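You operate a simulated robot arm through the tools that you are given. There is no shell and no other tool.

Carry out the task below with a simulated robot arm. There is one attempt and no reset: what you move stays moved.

Task
Warm ring carrier 1 to 400 C or more, then give plate carrier 5 one burn.
Fine: carrier 2 goes to the rack first, 1 after; 5 on the middle seat; no wasted burn.

Only the result counts: the job must be done as asked and must still hold three seconds after the hand-in. Knocking over, shifting, dropping, spilling or breaking anything else fails it.

Robot
A 7-joint arm with a two-finger parallel gripper, fixed in place. Base frame: the origin is on the floor under the middle of its stand, x ahead of it, y to its left, z up. Lengths are in mm, angles in degrees, forces in N, time in s.
It reaches about 1247 mm from its shoulder. Its first joint turns from -132.0 to 132.0 degrees. Payload 3.91 kg.
Tool frame: the origin (TCP) lies between the finger pads and is the grasp point; the fingertips stand 30 mm ahead of it; z points along the fingers, y is the line along which they close. The gripper opens to 110 mm. The fingers are 20 mm wide and 10 mm thick; the gripper's body (48 by 112 mm) begins 55 mm behind the TCP.
Orientation is that of the tool frame in the base frame, as a unit quaternion [w, x, y, z]. With the fingers straight down and closing along the base's y, the tool's x points along the base's -x, its y along +y and its z along -z.

Tools
- The arm moves only by the tool apply_moves. Its argument "rows" is a list of rows, each an object (a shift or turn left out is 0, a gripper value left out holds the last) with "linear": the shift along the tool's x, y, z in mm, a list of three; "turn": the turn, a rotation vector about the tool's x, y, z in degrees, a list of three; "fingers": the gripper command, from -1 (shut) to 1 (fully open), values between in proportion. In form: [{"linear": [x, y, z], "turn": [rx, ry, rz], "fingers": fingers}, ...]. A call has 1 to 20 rows; each row is the pose to reach, as a shift and turn from the pose commanded when the call began, along the tool's axes at that moment. Rows are played at 5 a second. More than 50 mm and 8.6 degrees between two rows, or a gripper value outside its range, and nothing of the call is played. A pose out of reach is approached as far as the arm can. The call stops where the force on the tool passes 40 N (or 10 N more than at its start, if that is more) or the arm is blocked; 0.2 s more then pass. The fingers move at their own pace (about 108 mm/s each) and stop on an object; they squeeze with about 22 N. The grip force told is the motor's: it shows also when the fingers shut on nothing. Time passes only in rows, and 0.2 s behind the last, so rows that repeat a pose let the fingers close. It gives the time, the measured TCP pose, the force on the tool (base axes), the opening and the grip force at its end, in the units of the frame above (readings bear some noise), with the torque about the TCP (base axes, N m) and any sound that the robot's microphone picked up.
- Cameras (640 x 400 px; columns grow to the right, rows downward): "scene" is fixed at [401, 649.3, 1508.1]; the picture's right is [-0.98, 0.21, 0.00], its down [0.21, 0.96, -0.16] and it looks along [-0.03, -0.16, -0.99] (base axes); focal length 214 px, centre (320, 200). "wrist" rides on the gripper at [72, 17, -103] in the tool frame; the picture's right is [-0.23, 0.97, 0.00], its down [-0.76, -0.18, -0.62] and it looks along [-0.61, -0.14, 0.78] (tool axes); focal length 222 px, centre (320, 200). There is no depth. A picture from a camera that has moved, and an enlarged one, comes with that camera's place and axes in the base frame and with its lens.
- get_image(camera): a new picture of that camera. No time passes.
- close_up(camera, box): a new picture of the part [left, top, right, bottom] of that camera's present view, enlarged. No time passes.
- job_done(): hands the job in; it is judged then, once.

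Nothing tells you positions but the pictures and the camera data. Unless the task says otherwise, let go and move clear before handing in.

The tools are called by a JSON object that holds its "api" and its "payload". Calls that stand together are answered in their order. apply_moves: Moves the arm, as the interface text tells. Its arguments: {"type":"object","properties":{"rows":{"type":"array","items":{"type":"object","properties":{"linear":{"type":"array","items":{"type":"number"}},"turn":{"type":"array","items":{"type":"number"}},"fingers":{"type":"number"}}}}},"required":["rows"]} The other tools are called the same way: get_image (camera) takes a picture; close_up (camera, box) takes an enlarged picture of a part of a camera's view; job_done () hands the job in.

At the start:

```text
clock: 0.0
tool_pos: [224.9, 455.4, 1282.8]
ee_rot: [-0.001, 0.0, 1.0, 0.0]
wrist_force: [0.0, 0.6, 0.8]
torque: [0.03, -0.01, -0.03]
grip_width: 110.0
gripper_force: 0.0
```

scene: 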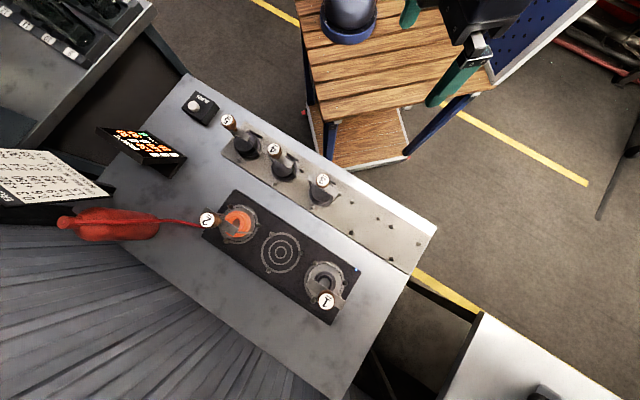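
wrist: 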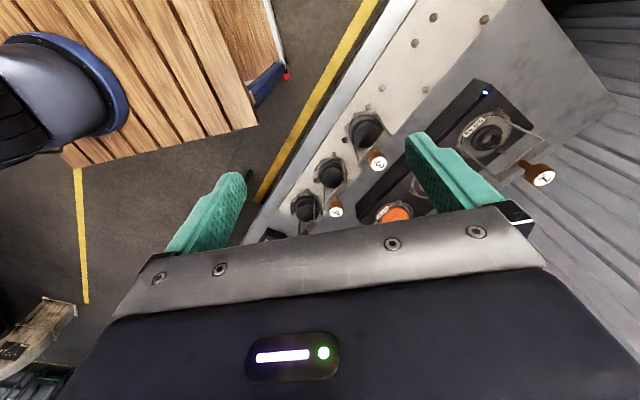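

I see a bench with a hot-plate strip with three seats (carrier 2 on one end, middle empty, carrier 1 on the other end), a rack with carriers 3, 4, 5, a button box, a display and a text sheet. I will enlarge the parts to read them before moving.

{"api": "close_up", "payload": {"camera": "scene", "box": [0, 140, 120, 215]}}

{"api": "close_up", "payload": {"camera": "scene", "box": [90, 80, 230, 170]}}

{"api": "close_up", "payload": {"camera": "scene", "box": [190, 170, 370, 330]}}

{"api": "close_up", "payload": {"camera": "scene", "box": [210, 100, 440, 270]}}

```text
5.33 times, centred on (60, 178) of scene
camera zoom: at [401.0, 649.3, 1508.1], right [-0.98, 0.21, 0.0], down [0.21, 0.96, -0.16], along [-0.03, -0.16, -0.99], focal length 1144 px, centre (1707, 320)
```

zoom: 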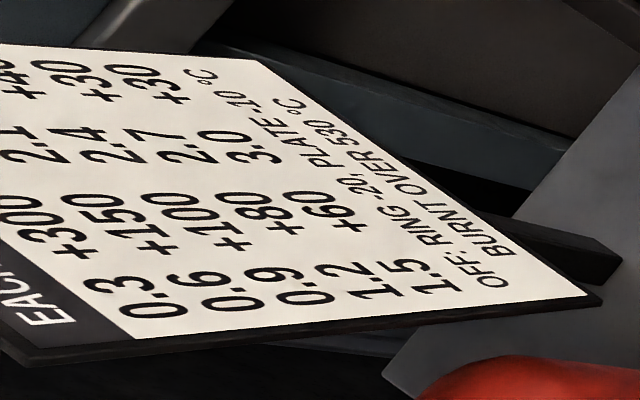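

```text
4.44 times, centred on (160, 125) of scene
camera zoom: at [401.0, 649.3, 1508.1], right [-0.98, 0.21, 0.0], down [0.21, 0.96, -0.16], along [-0.03, -0.16, -0.99], focal length 953 px, centre (1031, 533)
```

zoom: 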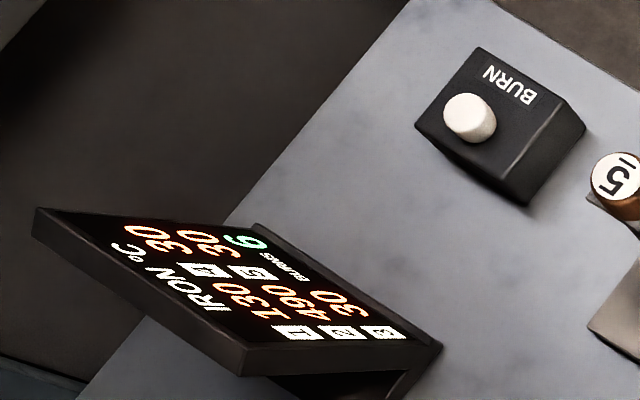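

```text
2.50 times, centred on (280, 250) of scene
camera zoom: at [401.0, 649.3, 1508.1], right [-0.98, 0.21, 0.0], down [0.21, 0.96, -0.16], along [-0.03, -0.16, -0.99], focal length 536 px, centre (420, 75)
```

zoom: 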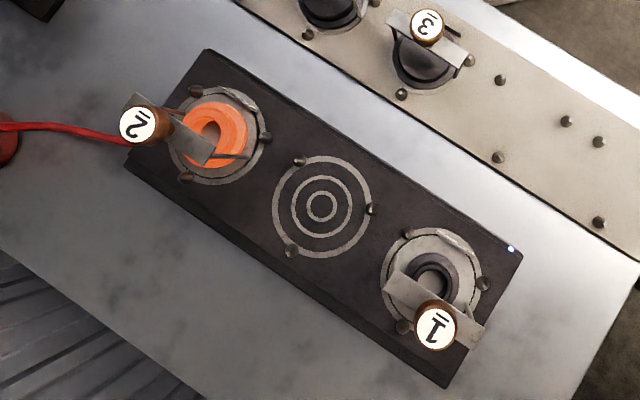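

```text
2.35 times, centred on (325, 185) of scene
camera zoom: at [401.0, 649.3, 1508.1], right [-0.98, 0.21, 0.0], down [0.21, 0.96, -0.16], along [-0.03, -0.16, -0.99], focal length 505 px, centre (308, 235)
```

zoom: 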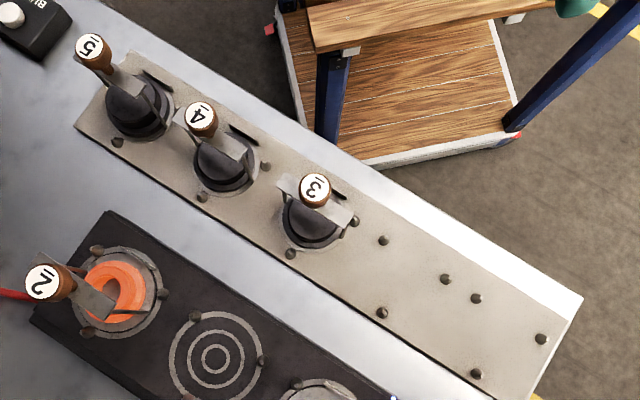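

The display reads iron temperatures (1: 130, 2: 490, 3–5: 30) and burns left 6; there's a table on the sheet. I'll read the rest of the sheet and the display.

{"api": "close_up", "payload": {"camera": "scene", "box": [0, 145, 64, 210]}}

{"api": "close_up", "payload": {"camera": "scene", "box": [0, 140, 180, 250]}}

{"api": "close_up", "payload": {"camera": "scene", "box": [95, 118, 190, 170]}}

{"api": "close_up", "payload": {"camera": "scene", "box": [0, 0, 110, 70]}}

{"api": "close_up", "payload": {"camera": "wrist", "box": [290, 0, 570, 230]}}

```text
6.15 times, centred on (32, 178) of scene
camera zoom: at [401.0, 649.3, 1508.1], right [-0.98, 0.21, 0.0], down [0.21, 0.96, -0.16], along [-0.03, -0.16, -0.99], focal length 1320 px, centre (2092, 338)
```

zoom: 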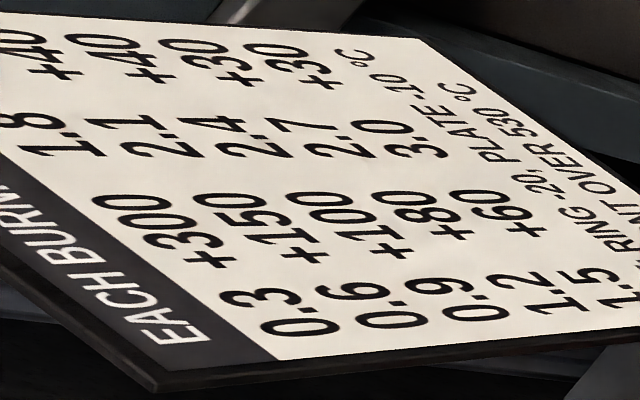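

```text
3.56 times, centred on (90, 195) of scene
camera zoom: at [401.0, 649.3, 1508.1], right [-0.98, 0.21, 0.0], down [0.21, 0.96, -0.16], along [-0.03, -0.16, -0.99], focal length 763 px, centre (1138, 218)
```

zoom: 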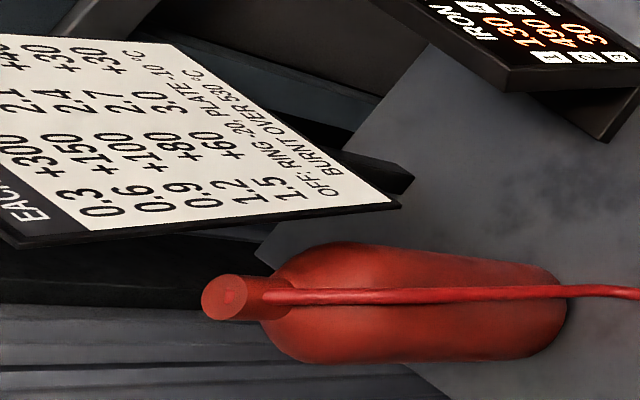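

```text
6.74 times, centred on (142, 144) of scene
camera zoom: at [401.0, 649.3, 1508.1], right [-0.98, 0.21, 0.0], down [0.21, 0.96, -0.16], along [-0.03, -0.16, -0.99], focal length 1445 px, centre (1516, 577)
```

zoom: 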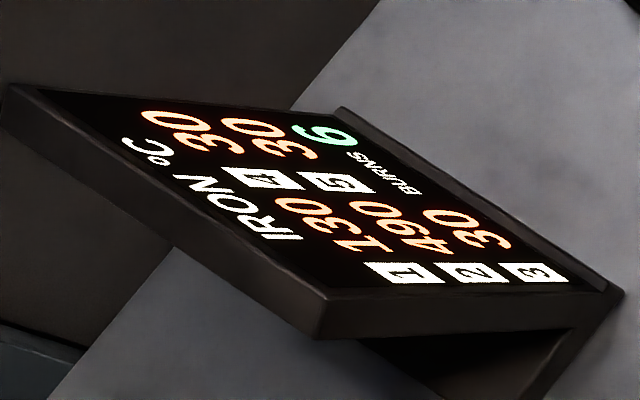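

```text
5.71 times, centred on (55, 35) of scene
camera zoom: at [401.0, 649.3, 1508.1], right [-0.98, 0.21, 0.0], down [0.21, 0.96, -0.16], along [-0.03, -0.16, -0.99], focal length 1226 px, centre (1834, 1143)
```

zoom: 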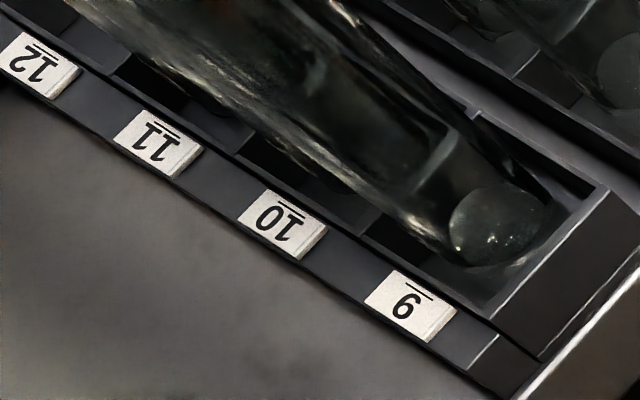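

```text
1.74 times, centred on (430, 115) of wrist
camera zoom: at [151.4, 472.8, 1386.1], right [0.23, 0.97, 0.0], down [0.76, -0.18, 0.62], along [0.61, -0.14, -0.78], focal length 386 px, centre (129, 348)
```

zoom: 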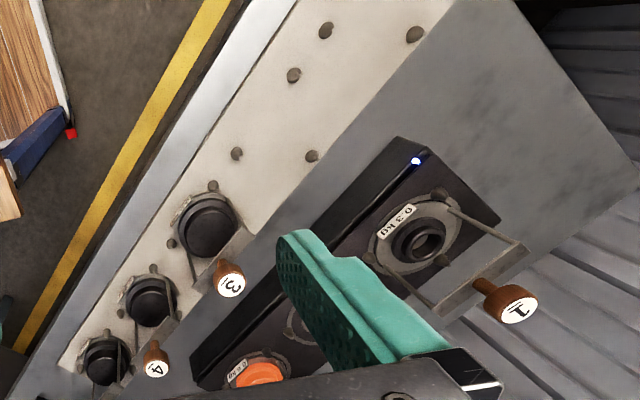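

The table says each burn gives a rise that depends on the load in kg (0.3 kg: +300), with carriers that are off losing 20 (ring) or 10 (plate), and burnt over 530. I'll move the wrist camera over the bench to look more closely at weights and geometry.

{"api": "apply_moves", "payload": {"rows": [{"linear": [0, 50, 0], "fingers": 1}, {"linear": [0, 100, 0]}, {"linear": [0, 150, 0]}, {"linear": [0, 200, 0]}]}}

{"api": "get_image", "payload": {"camera": "wrist"}}

{"api": "get_image", "payload": {"camera": "scene"}}

```text
clock: 1.0
tool_pos: [224.7, 654.2, 1285.2]
ee_rot: [-0.001, 0.0, 1.0, 0.001]
wrist_force: [-0.3, -0.9, 0.0]
torque: [0.06, -0.03, 0.0]
grip_width: 109.8
gripper_force: 0.2
```

```text
taken
camera wrist: at [152.7, 671.4, 1388.0], right [0.23, 0.97, 0.0], down [0.76, -0.18, 0.62], along [0.61, -0.14, -0.78], focal length 222 px, centre (320, 200)
```

wrist: 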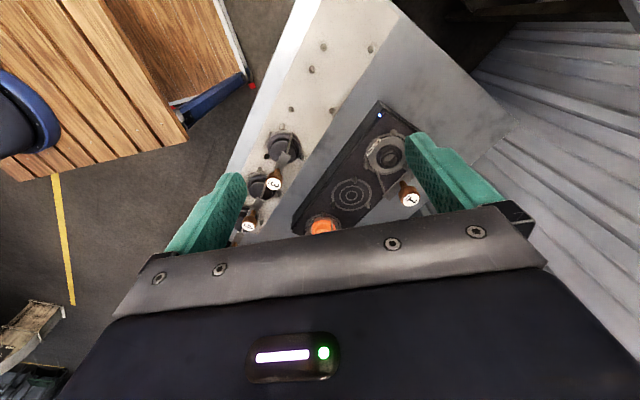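

```text
taken
```

scene: 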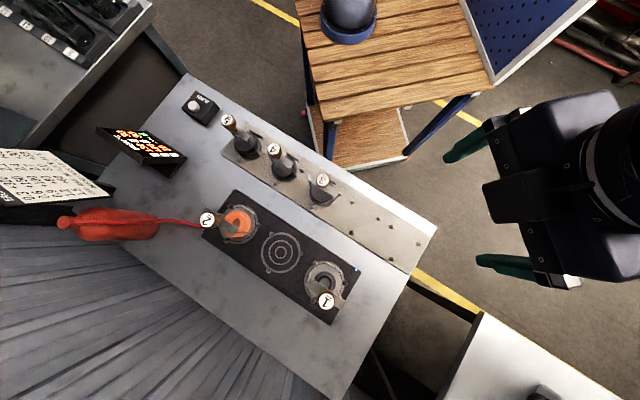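

{"api": "close_up", "payload": {"camera": "wrist", "box": [230, 20, 430, 240]}}

{"api": "close_up", "payload": {"camera": "wrist", "box": [290, 90, 430, 180]}}

{"api": "close_up", "payload": {"camera": "wrist", "box": [225, 120, 345, 245]}}

```text
1.82 times, centred on (330, 130) of wrist
camera zoom: at [152.7, 671.4, 1388.0], right [0.23, 0.97, 0.0], down [0.76, -0.18, 0.62], along [0.61, -0.14, -0.78], focal length 404 px, centre (302, 327)
```

zoom: 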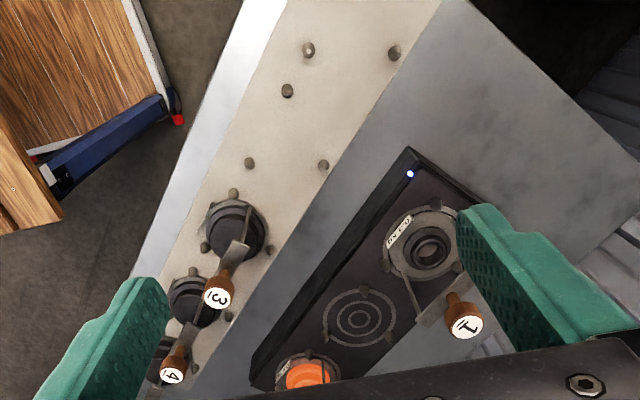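

```text
4.44 times, centred on (360, 135) of wrist
camera zoom: at [152.7, 671.4, 1388.0], right [0.23, 0.97, 0.0], down [0.76, -0.18, 0.62], along [0.61, -0.14, -0.78], focal length 987 px, centre (142, 489)
```

zoom: 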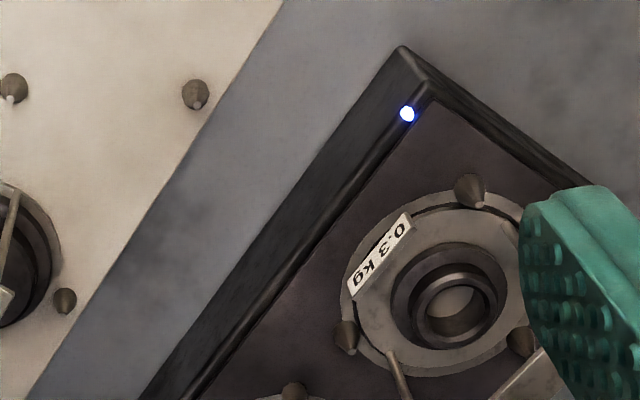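

```text
3.20 times, centred on (285, 182) of wrist
camera zoom: at [152.7, 671.4, 1388.0], right [0.23, 0.97, 0.0], down [0.76, -0.18, 0.62], along [0.61, -0.14, -0.78], focal length 711 px, centre (432, 256)
```

zoom: 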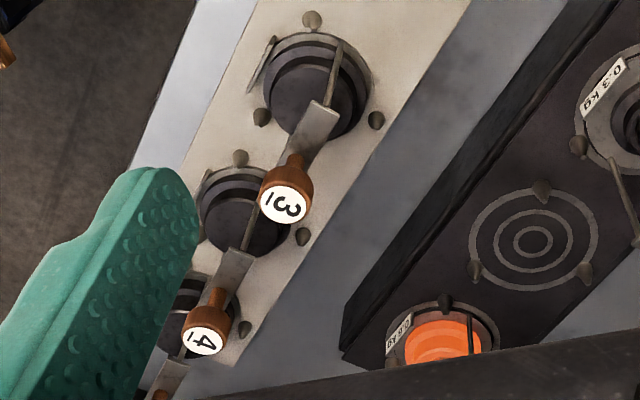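

Carrier 1 is labelled 0.3 kg, so one burn alone on the heater takes it from 130 to 430 C. I'll move over carrier 1 at safe height to see the knob and bail more closely.

{"api": "apply_moves", "payload": {"rows": [{"linear": [-45, 20, 0]}, {"linear": [-90, 45, 0]}, {"linear": [-135, 70, 0]}, {"linear": [-175, 90, 0]}]}}

{"api": "get_image", "payload": {"camera": "wrist"}}

{"api": "close_up", "payload": {"camera": "wrist", "box": [220, 40, 460, 210]}}

```text
refused: row 2 steps farther than a row can; nothing moved
```

```text
taken
camera wrist: at [152.7, 671.4, 1388.0], right [0.23, 0.97, 0.0], down [0.76, -0.18, 0.62], along [0.61, -0.14, -0.78], focal length 222 px, centre (320, 200)
```

wrist: 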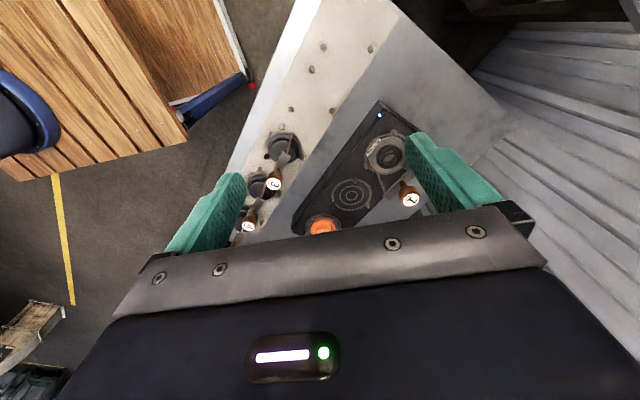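

```text
2.35 times, centred on (340, 125) of wrist
camera zoom: at [152.7, 671.4, 1388.0], right [0.23, 0.97, 0.0], down [0.76, -0.18, 0.62], along [0.61, -0.14, -0.78], focal length 523 px, centre (273, 376)
```

zoom: 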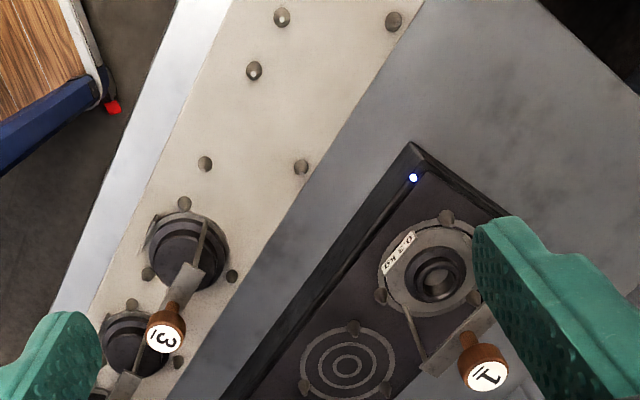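

The step was a little too long per row, so nothing moved. I'll repeat it with smaller steps.

{"api": "apply_moves", "payload": {"rows": [{"linear": [-40, 20, 0]}, {"linear": [-80, 40, 0]}, {"linear": [-120, 60, 0]}, {"linear": [-150, 75, 0]}, {"linear": [-175, 88, 0]}, {"linear": [-175, 88, 0]}]}}

{"api": "get_image", "payload": {"camera": "wrist"}}

{"api": "close_up", "payload": {"camera": "wrist", "box": [200, 20, 440, 180]}}

{"api": "get_image", "payload": {"camera": "scene"}}

```text
clock: 2.4
tool_pos: [399.3, 744.5, 1284.2]
ee_rot: [0.0, 0.0, 1.0, 0.0]
wrist_force: [0.1, 0.3, -0.3]
torque: [0.01, -0.01, -0.01]
grip_width: 110.2
gripper_force: 0.0
```

```text
taken
camera wrist: at [325.7, 761.2, 1387.2], right [0.23, 0.97, 0.0], down [0.76, -0.18, 0.62], along [0.61, -0.14, -0.78], focal length 222 px, centre (320, 200)
```

wrist: 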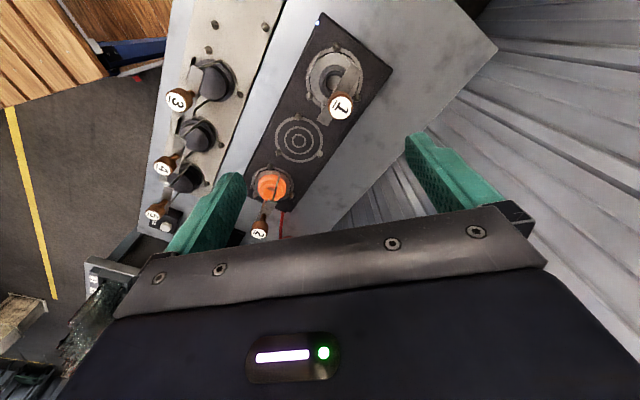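

```text
2.50 times, centred on (320, 100) of wrist
camera zoom: at [325.7, 761.2, 1387.2], right [0.23, 0.97, 0.0], down [0.76, -0.18, 0.62], along [0.61, -0.14, -0.78], focal length 555 px, centre (320, 450)
```

zoom: 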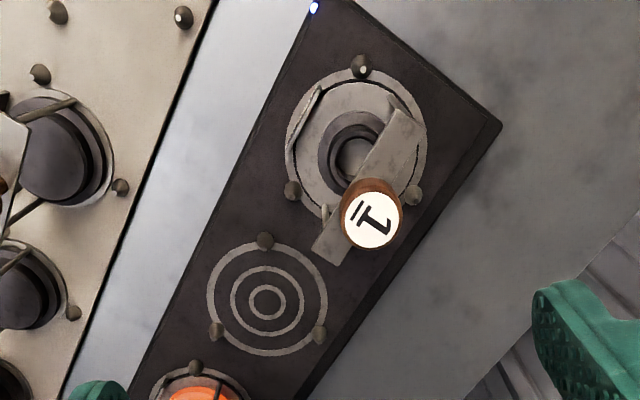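

```text
taken
```

scene: 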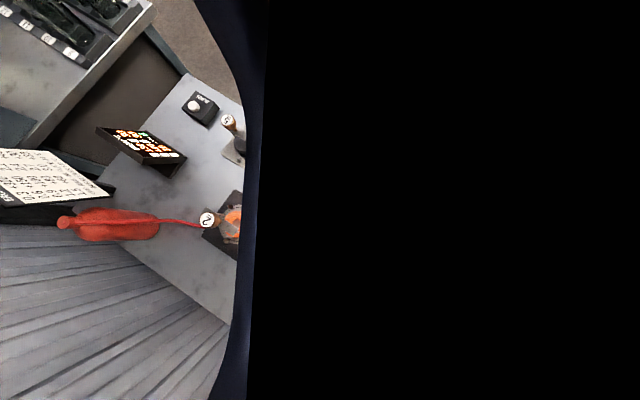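

Knob 1 triangulates to about (415, 767, 1090) and the rack is lower than the heater. I'll look from above the rack to locate its empty seats and other carriers better.

{"api": "apply_moves", "payload": {"rows": [{"linear": [20, -40, 0]}, {"linear": [40, -80, 0]}, {"linear": [60, -120, 0]}, {"linear": [75, -160, 0]}, {"linear": [80, -190, 0]}, {"linear": [80, -190, 0]}]}}

{"api": "get_image", "payload": {"camera": "wrist"}}

{"api": "close_up", "payload": {"camera": "wrist", "box": [200, 0, 480, 180]}}

{"api": "get_image", "payload": {"camera": "scene"}}

```text
clock: 3.8
tool_pos: [319.6, 553.7, 1282.3]
ee_rot: [0.0, 0.0, 1.0, 0.0]
wrist_force: [-0.5, 0.5, 0.8]
torque: [-0.01, -0.04, 0.02]
grip_width: 110.0
gripper_force: 0.1
```

```text
taken
camera wrist: at [246.7, 570.5, 1386.2], right [0.23, 0.97, 0.0], down [0.76, -0.18, 0.62], along [0.61, -0.14, -0.78], focal length 222 px, centre (320, 200)
```

wrist: 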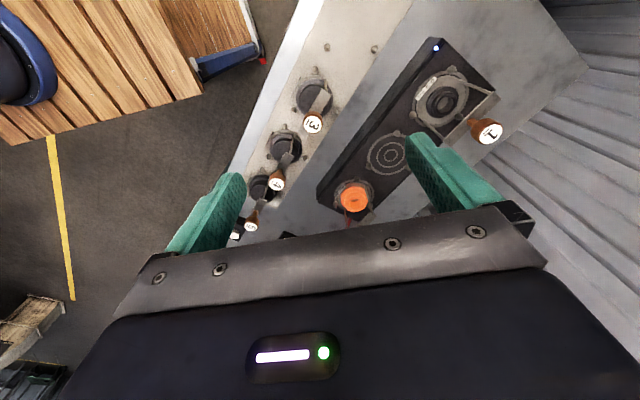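

```text
2.22 times, centred on (340, 90) of wrist
camera zoom: at [246.7, 570.5, 1386.2], right [0.23, 0.97, 0.0], down [0.76, -0.18, 0.62], along [0.61, -0.14, -0.78], focal length 494 px, centre (276, 444)
```

zoom: 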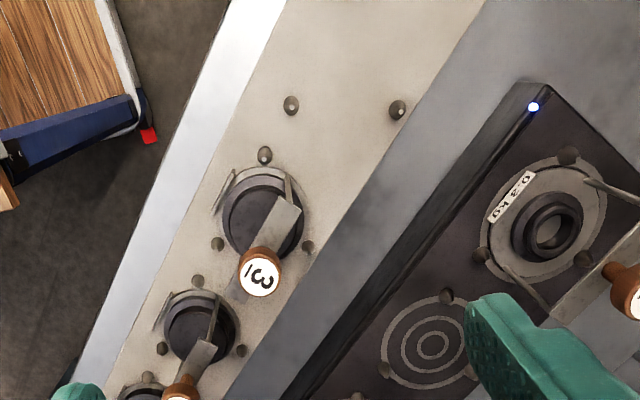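

```text
taken
```

scene: 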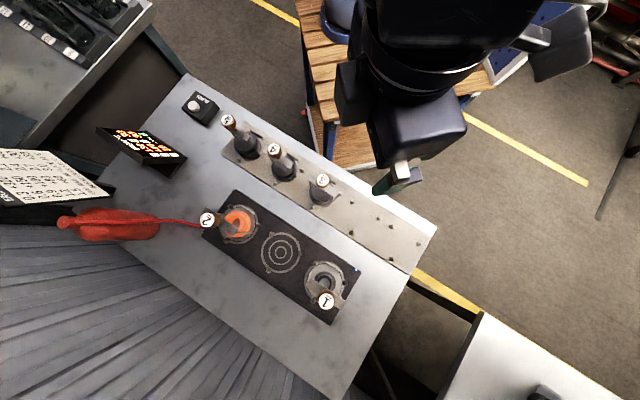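

Peg triangulation gives heater seats at about (412,768), (507,672), (602,577) with peg height near 940, and rack seats at about (177,721) and (272,625) empty, then 3, 4, 5 at 135 mm pitch, about 68 mm lower. The bails all run along the (1,-1) direction, so I'll turn the gripper 45° to close across them and hover over carrier 2.

{"api": "apply_moves", "payload": {"rows": [{"linear": [-40, 3, 0], "turn": [0, 0, 6.5]}, {"linear": [-80, 6, 0], "turn": [0, 0, 13]}, {"linear": [-120, 9, 0], "turn": [0, 0, 19.5]}, {"linear": [-160, 12, 0], "turn": [0, 0, 26]}, {"linear": [-200, 15, 0], "turn": [0, 0, 32.5]}, {"linear": [-240, 19, 0], "turn": [0, 0, 39]}, {"linear": [-282, 23, 0], "turn": [0, 0, 45]}, {"linear": [-282, 23, 0], "turn": [0, 0, 45]}]}}

{"api": "get_image", "payload": {"camera": "wrist"}}

{"api": "close_up", "payload": {"camera": "wrist", "box": [220, 40, 420, 180]}}

{"api": "get_image", "payload": {"camera": "scene"}}

```text
clock: 5.6
tool_pos: [600.4, 576.6, 1282.4]
ee_rot: [0.0, 0.384, 0.923, 0.001]
wrist_force: [-0.8, -0.1, 0.0]
torque: [0.03, 0.0, -0.01]
grip_width: 110.1
gripper_force: 0.0
```

```text
taken
camera wrist: at [560.6, 640.4, 1385.7], right [0.85, 0.53, 0.0], down [0.41, -0.66, 0.62], along [0.33, -0.53, -0.78], focal length 222 px, centre (320, 200)
```

wrist: 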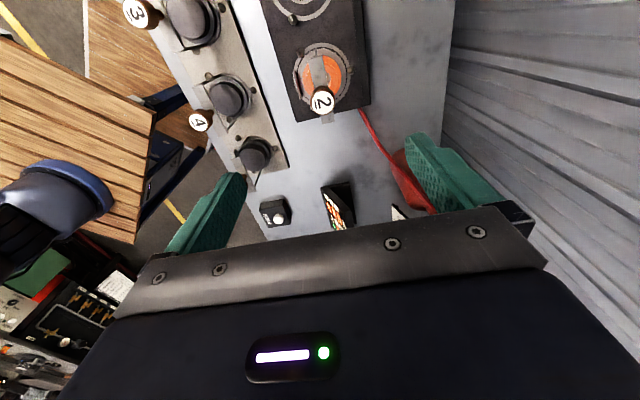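

```text
2.86 times, centred on (320, 110) of wrist
camera zoom: at [560.6, 640.4, 1385.7], right [0.85, 0.53, 0.0], down [0.41, -0.66, 0.62], along [0.33, -0.53, -0.78], focal length 635 px, centre (320, 457)
```

zoom: 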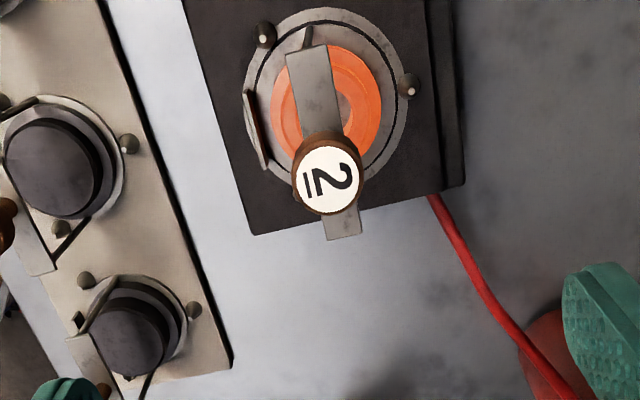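

```text
taken
```

scene: 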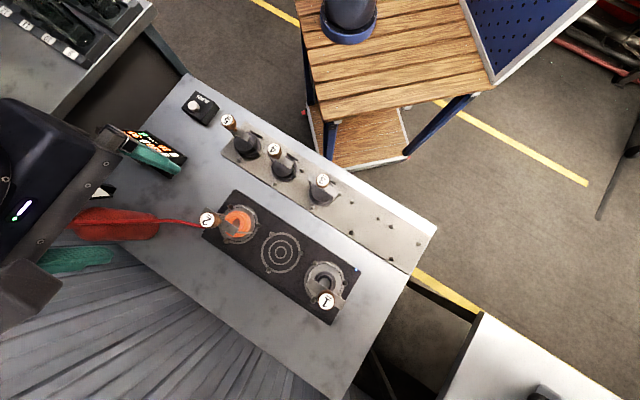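

Carrier 2's knob sits about 4–5 mm from under the TCP, closing direction is across its bail. I'll correct that offset and come down part way to check.

{"api": "apply_moves", "payload": {"rows": [{"linear": [-4, 2.5, 30]}, {"linear": [-4, 2.5, 60]}, {"linear": [-4, 2.5, 90]}, {"linear": [-4, 2.5, 120]}, {"linear": [-4, 2.5, 130]}, {"linear": [-4, 2.5, 130]}]}}

{"api": "get_image", "payload": {"camera": "wrist"}}

{"api": "close_up", "payload": {"camera": "wrist", "box": [230, 60, 430, 200]}}

{"api": "get_image", "payload": {"camera": "scene"}}

```text
clock: 7.0
tool_pos: [605.6, 575.4, 1151.5]
ee_rot: [-0.001, 0.383, 0.924, 0.0]
wrist_force: [0.2, -0.3, -0.4]
torque: [-0.01, -0.03, -0.01]
grip_width: 109.8
gripper_force: 0.1
```

```text
taken
camera wrist: at [565.2, 639.2, 1255.6], right [0.85, 0.53, 0.0], down [0.41, -0.66, 0.62], along [0.33, -0.53, -0.78], focal length 222 px, centre (320, 200)
```

wrist: 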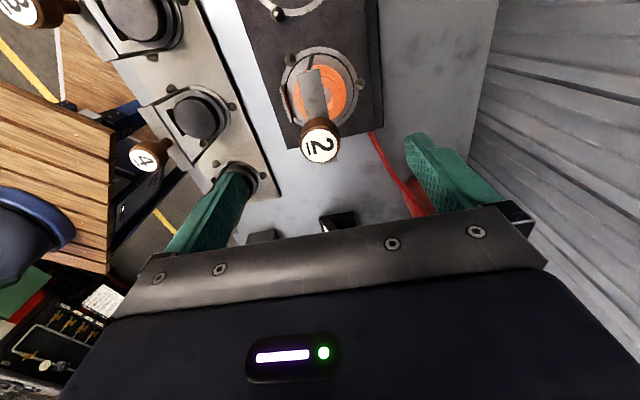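

```text
2.86 times, centred on (330, 130) of wrist
camera zoom: at [565.2, 639.2, 1255.6], right [0.85, 0.53, 0.0], down [0.41, -0.66, 0.62], along [0.33, -0.53, -0.78], focal length 635 px, centre (291, 400)
```

zoom: 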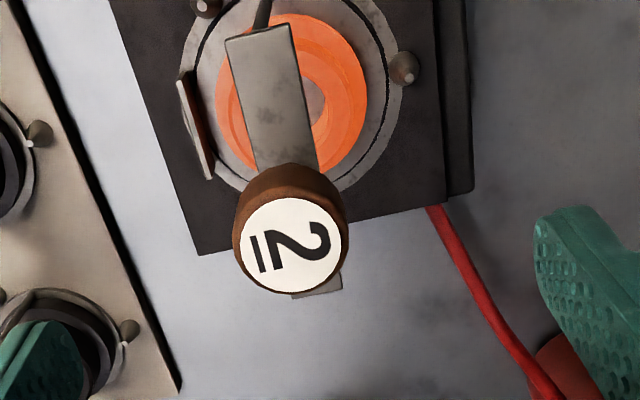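

```text
taken
```

scene: 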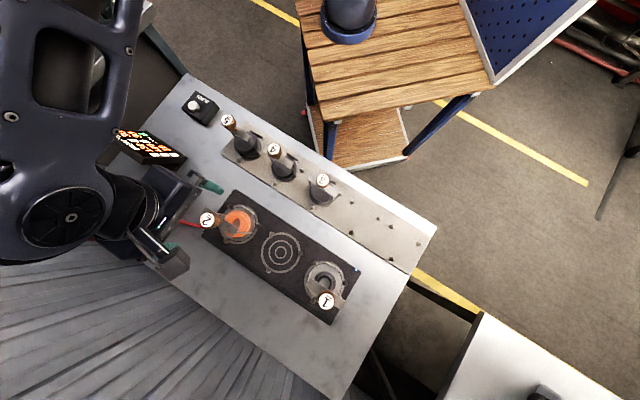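

The knob top is at about (605.3, 574.8, 1092), head about 32 mm wide and 17 mm tall, with the bar about 50 mm below the top. I'll lower to z≈1082 over carrier 2 and close on the knob.

{"api": "apply_moves", "payload": {"rows": [{"linear": [-1.9, 0, 25]}, {"linear": [-1.9, 0, 50]}, {"linear": [-1.9, 0, 62]}, {"linear": [-1.9, 0, 70]}, {"linear": [-1.9, 0, 70]}]}}

{"api": "close_up", "payload": {"camera": "wrist", "box": [200, 60, 440, 220]}}

```text
clock: 8.2
tool_pos: [606.2, 575.9, 1083.0]
ee_rot: [-0.001, 0.383, 0.924, 0.0]
wrist_force: [0.8, -0.1, 0.3]
torque: [-0.02, -0.03, -0.01]
grip_width: 110.0
gripper_force: 0.1
```

```text
2.50 times, centred on (320, 140) of wrist
camera zoom: at [566.8, 638.9, 1186.1], right [0.85, 0.53, 0.0], down [0.41, -0.66, 0.62], along [0.33, -0.53, -0.78], focal length 555 px, centre (320, 350)
```

zoom: 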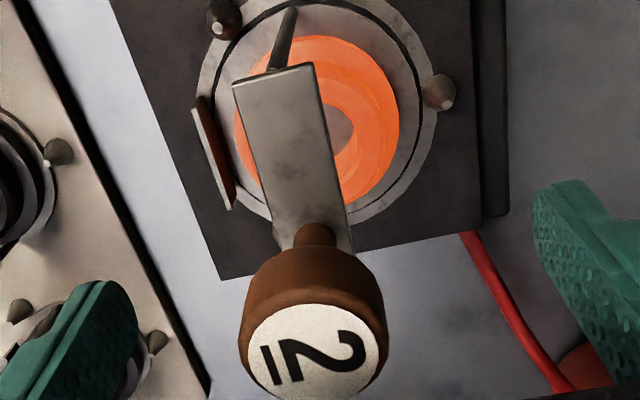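

The knob is centred at TCP height. I'll close the gripper.

{"api": "apply_moves", "payload": {"rows": [{"linear": [0, 0, 0], "fingers": -1}, {"linear": [0, 0, 0]}, {"linear": [0, 0, 0]}, {"linear": [0, 0, 0]}, {"linear": [0, 0, 0]}]}}

{"api": "close_up", "payload": {"camera": "wrist", "box": [200, 60, 440, 220]}}

```text
clock: 9.4
tool_pos: [607.0, 575.0, 1082.0]
ee_rot: [0.001, 0.383, 0.924, 0.0]
wrist_force: [-2.4, -2.5, -0.5]
torque: [-0.04, 0.07, 0.01]
grip_width: 31.6
gripper_force: 22.2
```

```text
2.50 times, centred on (320, 140) of wrist
camera zoom: at [566.6, 638.8, 1186.3], right [0.85, 0.53, 0.0], down [0.41, -0.66, 0.62], along [0.33, -0.53, -0.78], focal length 555 px, centre (320, 350)
```

zoom: 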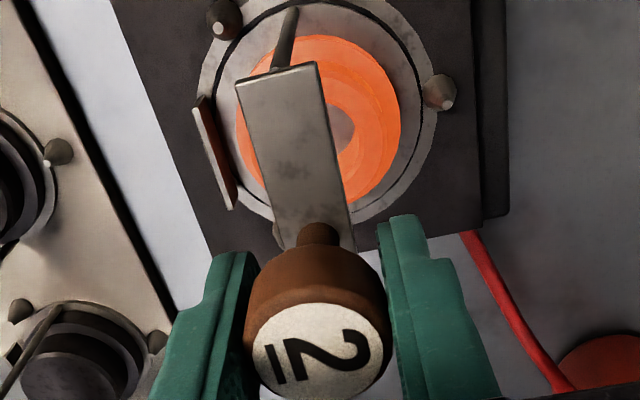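

Gripped at 31.6 mm with 22 N. I'll lift carrier 2 slowly straight up, then fully clear.

{"api": "apply_moves", "payload": {"rows": [{"linear": [0, 0, -5]}, {"linear": [0, 0, -12]}, {"linear": [0, 0, -22]}, {"linear": [0, 0, -35]}, {"linear": [0, 0, -50]}, {"linear": [0, 0, -70]}, {"linear": [0, 0, -95]}, {"linear": [0, 0, -125]}, {"linear": [0, 0, -155]}, {"linear": [0, 0, -185]}, {"linear": [0, 0, -205]}, {"linear": [0, 0, -210]}, {"linear": [0, 0, -210]}]}}

{"api": "get_image", "payload": {"camera": "wrist"}}

{"api": "get_image", "payload": {"camera": "scene"}}

```text
clock: 12.2
tool_pos: [606.6, 574.0, 1292.6]
ee_rot: [0.0, 0.383, 0.924, 0.0]
wrist_force: [-0.5, 0.0, -8.2]
torque: [0.02, -0.03, 0.01]
grip_width: 32.0
gripper_force: 21.9
```

```text
taken
camera wrist: at [567.1, 637.5, 1396.9], right [0.85, 0.53, 0.0], down [0.41, -0.66, 0.62], along [0.33, -0.53, -0.78], focal length 222 px, centre (320, 200)
```

wrist: 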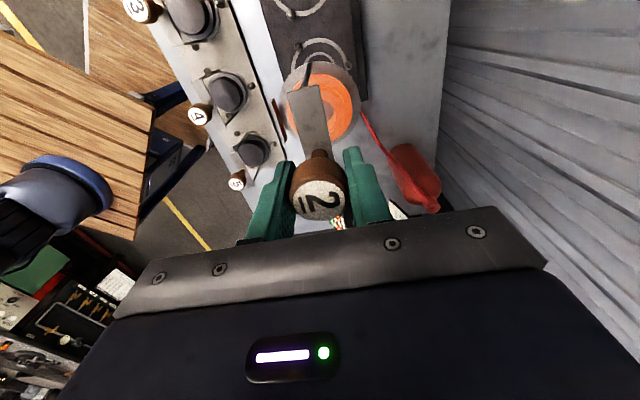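

```text
taken
```

scene: 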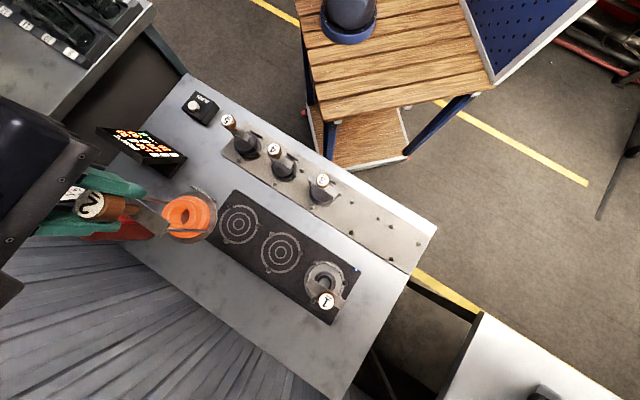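

Carrier 2 is lifted (about 8 N) and hanging level. I'll carry it high across to above the rack seat next to carrier 3, at about (272, 626).

{"api": "apply_moves", "payload": {"rows": [{"linear": [12, -9, 0]}, {"linear": [36, -26, 0]}, {"linear": [64, -47, 0]}, {"linear": [94, -69, 0]}, {"linear": [124, -91, 0]}, {"linear": [154, -113, 0]}, {"linear": [184, -135, 0]}, {"linear": [212, -156, 0]}, {"linear": [238, -175, 0]}, {"linear": [258, -190, 0]}, {"linear": [270, -198, 0]}, {"linear": [272.8, -200, 0]}, {"linear": [272.8, -200, 0]}, {"linear": [272.8, -200, 0]}]}}

{"api": "get_image", "payload": {"camera": "wrist"}}

{"api": "get_image", "payload": {"camera": "scene"}}

```text
clock: 15.2
tool_pos: [273.4, 627.6, 1292.6]
ee_rot: [0.001, 0.383, 0.924, 0.001]
wrist_force: [-0.4, 0.0, -7.6]
torque: [-0.01, -0.03, -0.05]
grip_width: 31.8
gripper_force: 21.9
```

```text
taken
camera wrist: at [233.6, 690.2, 1396.0], right [0.85, 0.53, 0.0], down [0.41, -0.66, 0.62], along [0.33, -0.53, -0.78], focal length 222 px, centre (320, 200)
```

wrist: 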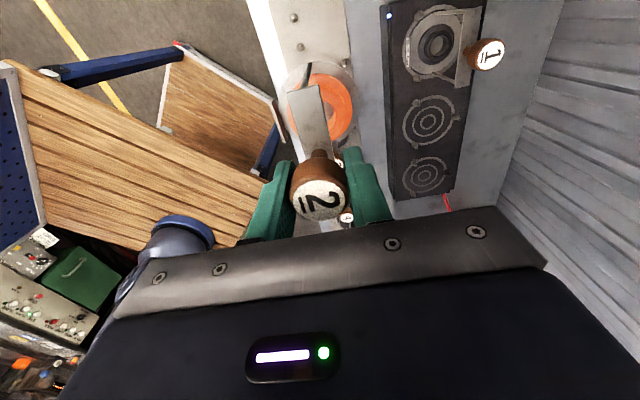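

```text
taken
```

scene: 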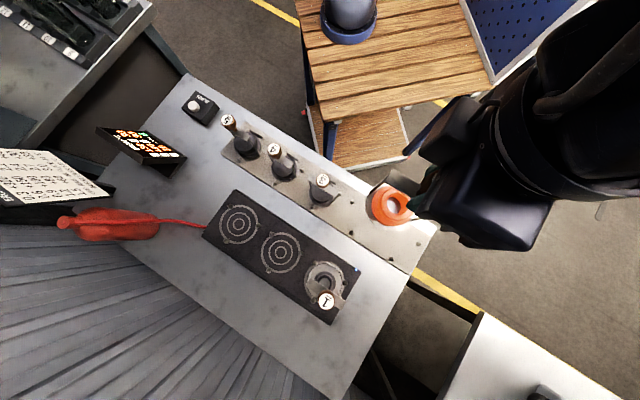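

Carrier 2 hangs above the rack. I'll enlarge the view to check the seat's pegs relative to the tray.

{"api": "close_up", "payload": {"camera": "wrist", "box": [250, 0, 410, 120]}}

{"api": "close_up", "payload": {"camera": "scene", "box": [310, 160, 440, 270]}}

{"api": "close_up", "payload": {"camera": "scene", "box": [95, 118, 190, 170]}}

{"api": "close_up", "payload": {"camera": "wrist", "box": [370, 0, 510, 200]}}

```text
3.33 times, centred on (330, 60) of wrist
camera zoom: at [233.6, 690.2, 1396.0], right [0.85, 0.53, 0.0], down [0.41, -0.66, 0.62], along [0.33, -0.53, -0.78], focal length 740 px, centre (287, 667)
```

zoom: 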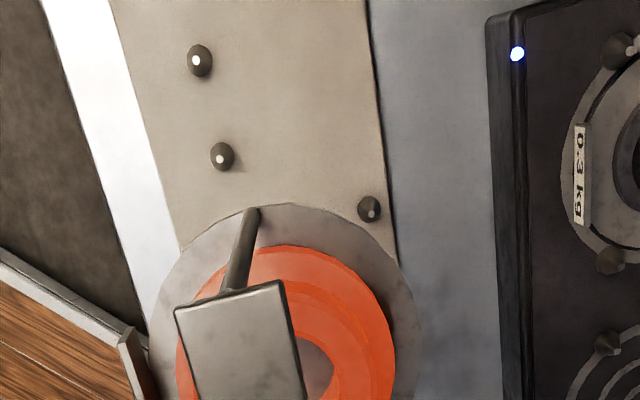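

```text
3.64 times, centred on (375, 215) of scene
camera zoom: at [401.0, 649.3, 1508.1], right [-0.98, 0.21, 0.0], down [0.21, 0.96, -0.16], along [-0.03, -0.16, -0.99], focal length 780 px, centre (120, 146)
```

zoom: 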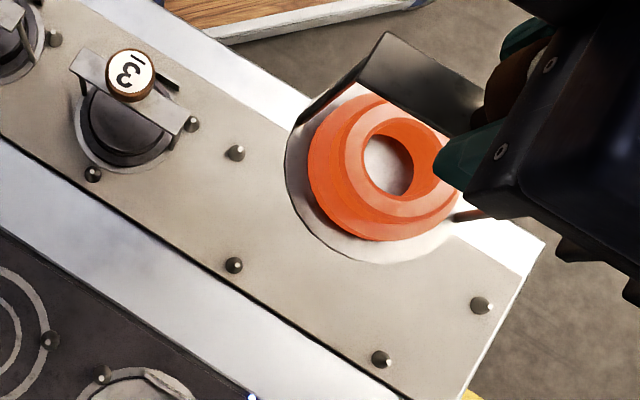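

```text
6.74 times, centred on (142, 144) of scene
camera zoom: at [401.0, 649.3, 1508.1], right [-0.98, 0.21, 0.0], down [0.21, 0.96, -0.16], along [-0.03, -0.16, -0.99], focal length 1445 px, centre (1516, 577)
```

zoom: 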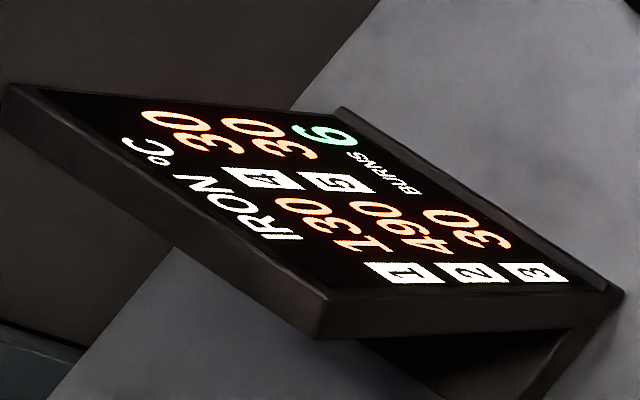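

```text
2.00 times, centred on (440, 100) of wrist
camera zoom: at [233.6, 690.2, 1396.0], right [0.85, 0.53, 0.0], down [0.41, -0.66, 0.62], along [0.33, -0.53, -0.78], focal length 444 px, centre (80, 400)
```

zoom: 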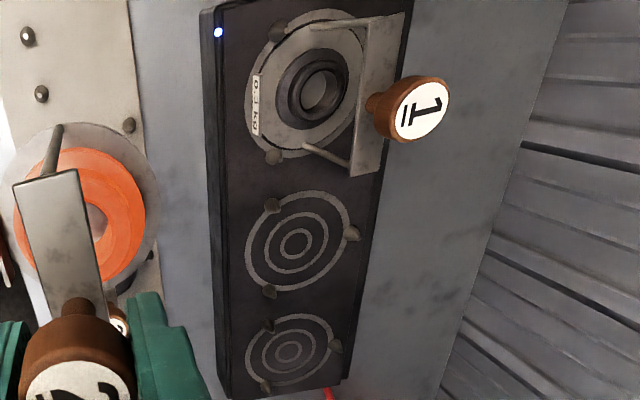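

From the visible pegs, the seat's centre is about 3 mm off in −y relative to the TCP, while the tray hangs centred. I'll shift by that and lower to about 30 mm above seating.

{"api": "apply_moves", "payload": {"rows": [{"linear": [-1.8, -2.5, 5]}, {"linear": [-1.8, -2.5, 25]}, {"linear": [-1.8, -2.5, 50]}, {"linear": [-1.8, -2.5, 80]}, {"linear": [-1.8, -2.5, 110]}, {"linear": [-1.8, -2.5, 140]}, {"linear": [-1.8, -2.5, 170]}, {"linear": [-1.8, -2.5, 195]}, {"linear": [-1.8, -2.5, 215]}, {"linear": [-1.8, -2.5, 230]}, {"linear": [-1.8, -2.5, 240]}, {"linear": [-1.8, -2.5, 242]}, {"linear": [-1.8, -2.5, 242]}]}}

{"api": "close_up", "payload": {"camera": "wrist", "box": [240, 0, 400, 120]}}

{"api": "get_image", "payload": {"camera": "scene"}}

{"api": "close_up", "payload": {"camera": "scene", "box": [310, 160, 440, 270]}}

```text
clock: 18.0
tool_pos: [272.2, 621.6, 1049.7]
ee_rot: [-0.001, 0.383, 0.924, 0.0]
wrist_force: [0.6, 0.0, -8.1]
torque: [-0.05, -0.02, 0.01]
grip_width: 31.6
gripper_force: 22.3
```

```text
3.33 times, centred on (320, 60) of wrist
camera zoom: at [233.0, 685.9, 1154.0], right [0.85, 0.53, 0.0], down [0.41, -0.66, 0.62], along [0.33, -0.53, -0.78], focal length 740 px, centre (320, 667)
```

zoom: 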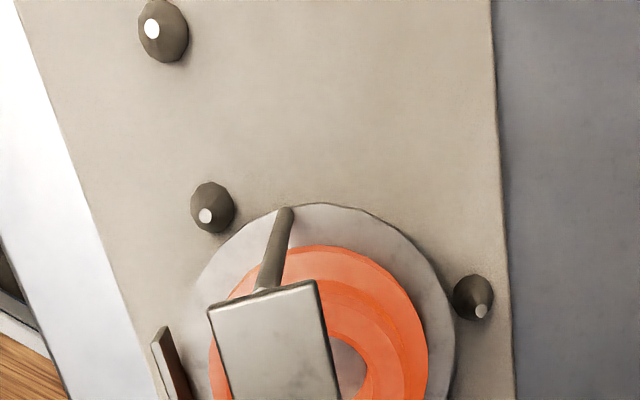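

```text
taken
```

scene: 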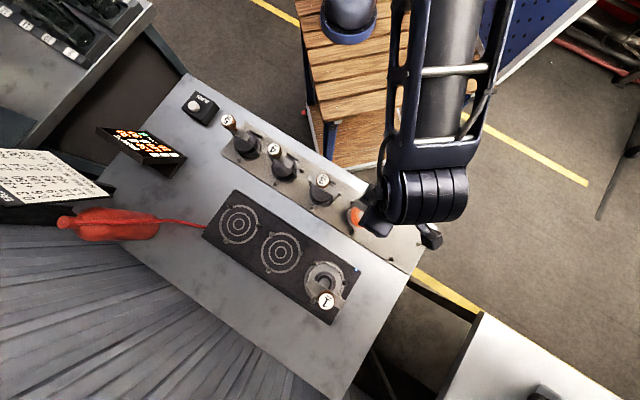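

```text
3.64 times, centred on (375, 215) of scene
camera zoom: at [401.0, 649.3, 1508.1], right [-0.98, 0.21, 0.0], down [0.21, 0.96, -0.16], along [-0.03, -0.16, -0.99], focal length 780 px, centre (120, 146)
```

zoom: 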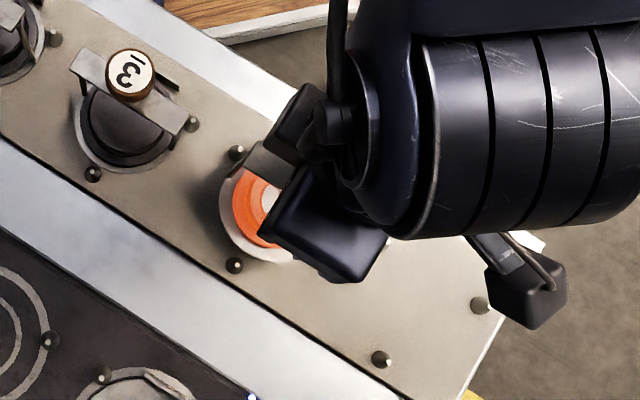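

The closer view of the peg tips shows the seat centre about 2 mm back along the closing axis. I'll correct that and lower another 15 mm for a further check.

{"api": "apply_moves", "payload": {"rows": [{"linear": [0.8, 2.2, 0]}, {"linear": [0.8, 2.2, 5]}, {"linear": [0.8, 2.2, 10]}, {"linear": [0.8, 2.2, 12]}, {"linear": [0.8, 2.2, 12]}]}}

{"api": "close_up", "payload": {"camera": "wrist", "box": [240, 0, 400, 120]}}

{"api": "close_up", "payload": {"camera": "scene", "box": [330, 170, 400, 240]}}

```text
clock: 19.2
tool_pos: [274.3, 625.8, 1038.0]
ee_rot: [0.0, 0.383, 0.924, 0.0]
wrist_force: [-0.2, 0.1, -7.7]
torque: [0.0, -0.02, 0.04]
grip_width: 31.9
gripper_force: 22.4
```

```text
3.33 times, centred on (320, 60) of wrist
camera zoom: at [233.9, 687.9, 1141.8], right [0.85, 0.53, 0.0], down [0.41, -0.66, 0.62], along [0.33, -0.53, -0.78], focal length 740 px, centre (320, 667)
```

zoom: 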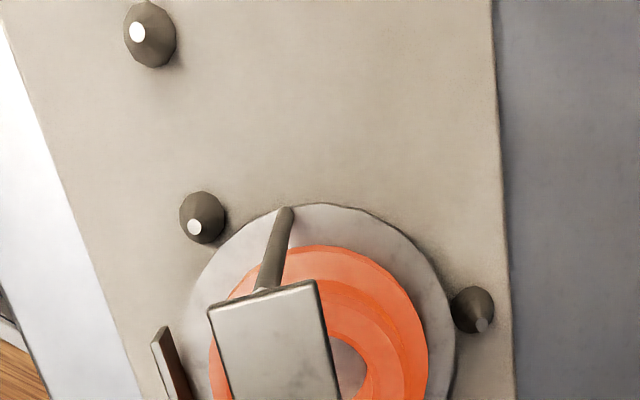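

```text
5.71 times, centred on (365, 205) of scene
camera zoom: at [401.0, 649.3, 1508.1], right [-0.98, 0.21, 0.0], down [0.21, 0.96, -0.16], along [-0.03, -0.16, -0.99], focal length 1226 px, centre (63, 171)
```

zoom: 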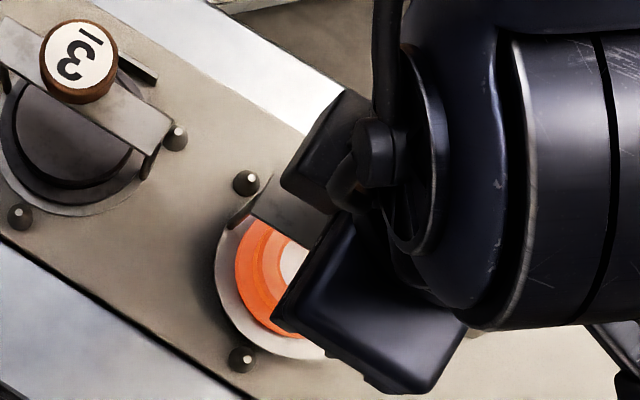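

Seat-to-TCP relation now matches the one carrier 2 had on its heater seat. I'll lower gently toward contact, expected in about 15 mm.

{"api": "apply_moves", "payload": {"rows": [{"linear": [0, 0, 3]}, {"linear": [0, 0, 6]}, {"linear": [0, 0, 9]}, {"linear": [0, 0, 11]}, {"linear": [0, 0, 11]}]}}

{"api": "close_up", "payload": {"camera": "wrist", "box": [240, 0, 400, 120]}}

```text
clock: 20.4
tool_pos: [273.7, 625.0, 1027.6]
ee_rot: [-0.001, 0.383, 0.924, 0.0]
wrist_force: [-0.8, 0.4, -7.1]
torque: [0.01, -0.03, 0.01]
grip_width: 31.8
gripper_force: 22.1
```

```text
3.33 times, centred on (320, 60) of wrist
camera zoom: at [233.7, 688.2, 1131.1], right [0.85, 0.53, 0.0], down [0.41, -0.66, 0.62], along [0.33, -0.53, -0.78], focal length 740 px, centre (320, 667)
```

zoom: 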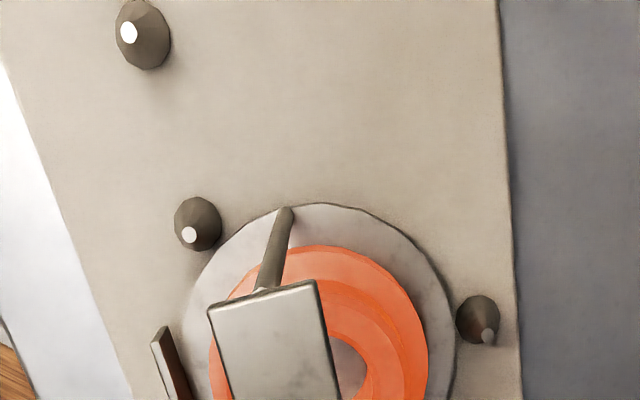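

{"api": "apply_moves", "payload": {"rows": [{"linear": [0, 0, 1.5]}, {"linear": [0, 0, 3]}, {"linear": [0, 0, 4.5]}, {"linear": [0, 0, 4.5]}]}}

{"api": "close_up", "payload": {"camera": "wrist", "box": [240, 0, 400, 120]}}

```text
clock: 21.4
tool_pos: [275.1, 624.8, 1022.2]
ee_rot: [0.0, 0.383, 0.924, 0.0]
wrist_force: [-0.7, -0.4, -6.9]
torque: [0.02, -0.01, -0.01]
grip_width: 31.9
gripper_force: 21.6
```

```text
3.33 times, centred on (320, 60) of wrist
camera zoom: at [234.1, 688.1, 1126.4], right [0.85, 0.53, 0.0], down [0.41, -0.66, 0.62], along [0.33, -0.53, -0.78], focal length 740 px, centre (320, 667)
```

zoom: 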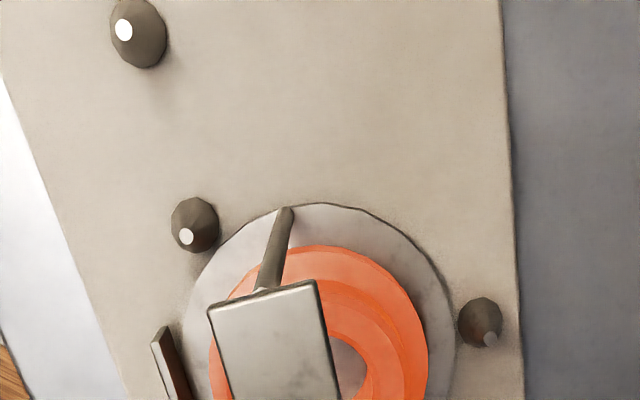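

{"api": "apply_moves", "payload": {"rows": [{"linear": [0, 0, 1.5]}, {"linear": [0, 0, 3]}, {"linear": [0, 0, 4]}, {"linear": [0, 0, 4]}]}}

{"api": "close_up", "payload": {"camera": "wrist", "box": [240, 0, 400, 120]}}

```text
clock: 22.4
tool_pos: [273.2, 625.7, 1018.9]
ee_rot: [0.0, 0.383, 0.924, 0.001]
wrist_force: [5.0, 4.7, 17.1]
torque: [-0.11, 0.04, -0.05]
grip_width: 32.3
gripper_force: 21.7
```

```text
3.33 times, centred on (320, 60) of wrist
camera zoom: at [233.4, 688.2, 1123.1], right [0.85, 0.53, 0.0], down [0.41, -0.67, 0.62], along [0.33, -0.53, -0.78], focal length 740 px, centre (320, 667)
```

zoom: 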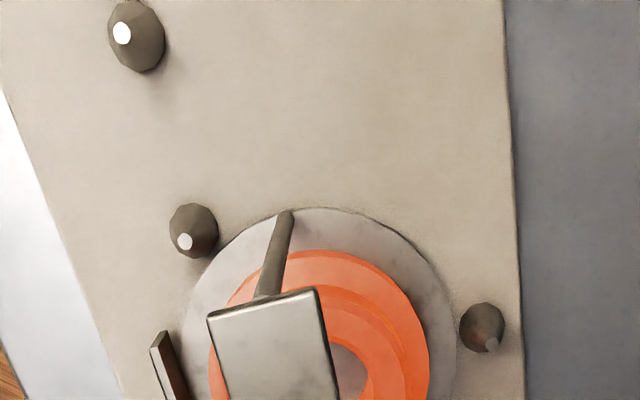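

Contact: 17 N up with a sideways push toward (+,+). I'll ease sideways by about 1 mm and up slightly to see if it settles.

{"api": "apply_moves", "payload": {"rows": [{"linear": [0, 0.5, -1]}, {"linear": [0, 1.0, -1]}, {"linear": [0, 1.2, -1]}, {"linear": [0, 1.2, -1]}]}}

{"api": "close_up", "payload": {"camera": "wrist", "box": [240, 0, 400, 120]}}

{"api": "close_up", "payload": {"camera": "scene", "box": [330, 170, 400, 240]}}

```text
clock: 23.4
tool_pos: [273.6, 627.0, 1020.2]
ee_rot: [0.0, 0.382, 0.924, 0.0]
wrist_force: [0.2, 0.5, -7.8]
torque: [-0.02, 0.01, 0.03]
grip_width: 31.9
gripper_force: 21.8
```

```text
3.33 times, centred on (320, 60) of wrist
camera zoom: at [234.1, 689.7, 1123.8], right [0.85, 0.53, 0.0], down [0.41, -0.66, 0.62], along [0.33, -0.53, -0.78], focal length 740 px, centre (320, 667)
```

zoom: 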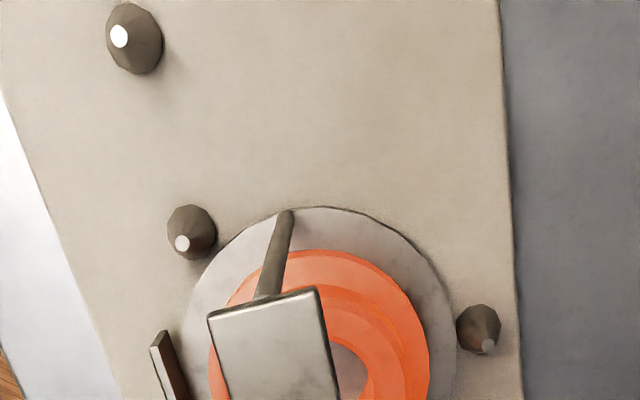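

```text
5.71 times, centred on (365, 205) of scene
camera zoom: at [401.0, 649.3, 1508.1], right [-0.98, 0.21, 0.0], down [0.21, 0.96, -0.16], along [-0.03, -0.16, -0.99], focal length 1226 px, centre (63, 171)
```

zoom: 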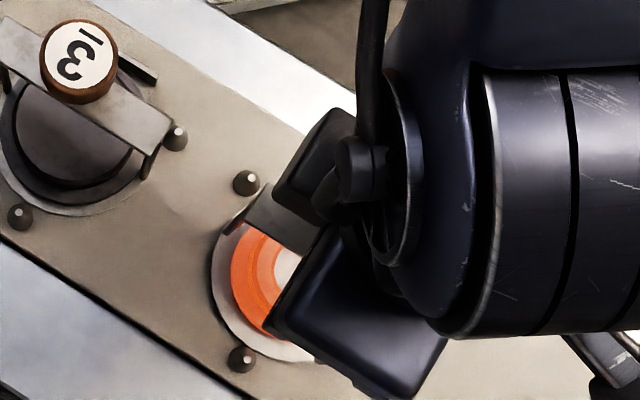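

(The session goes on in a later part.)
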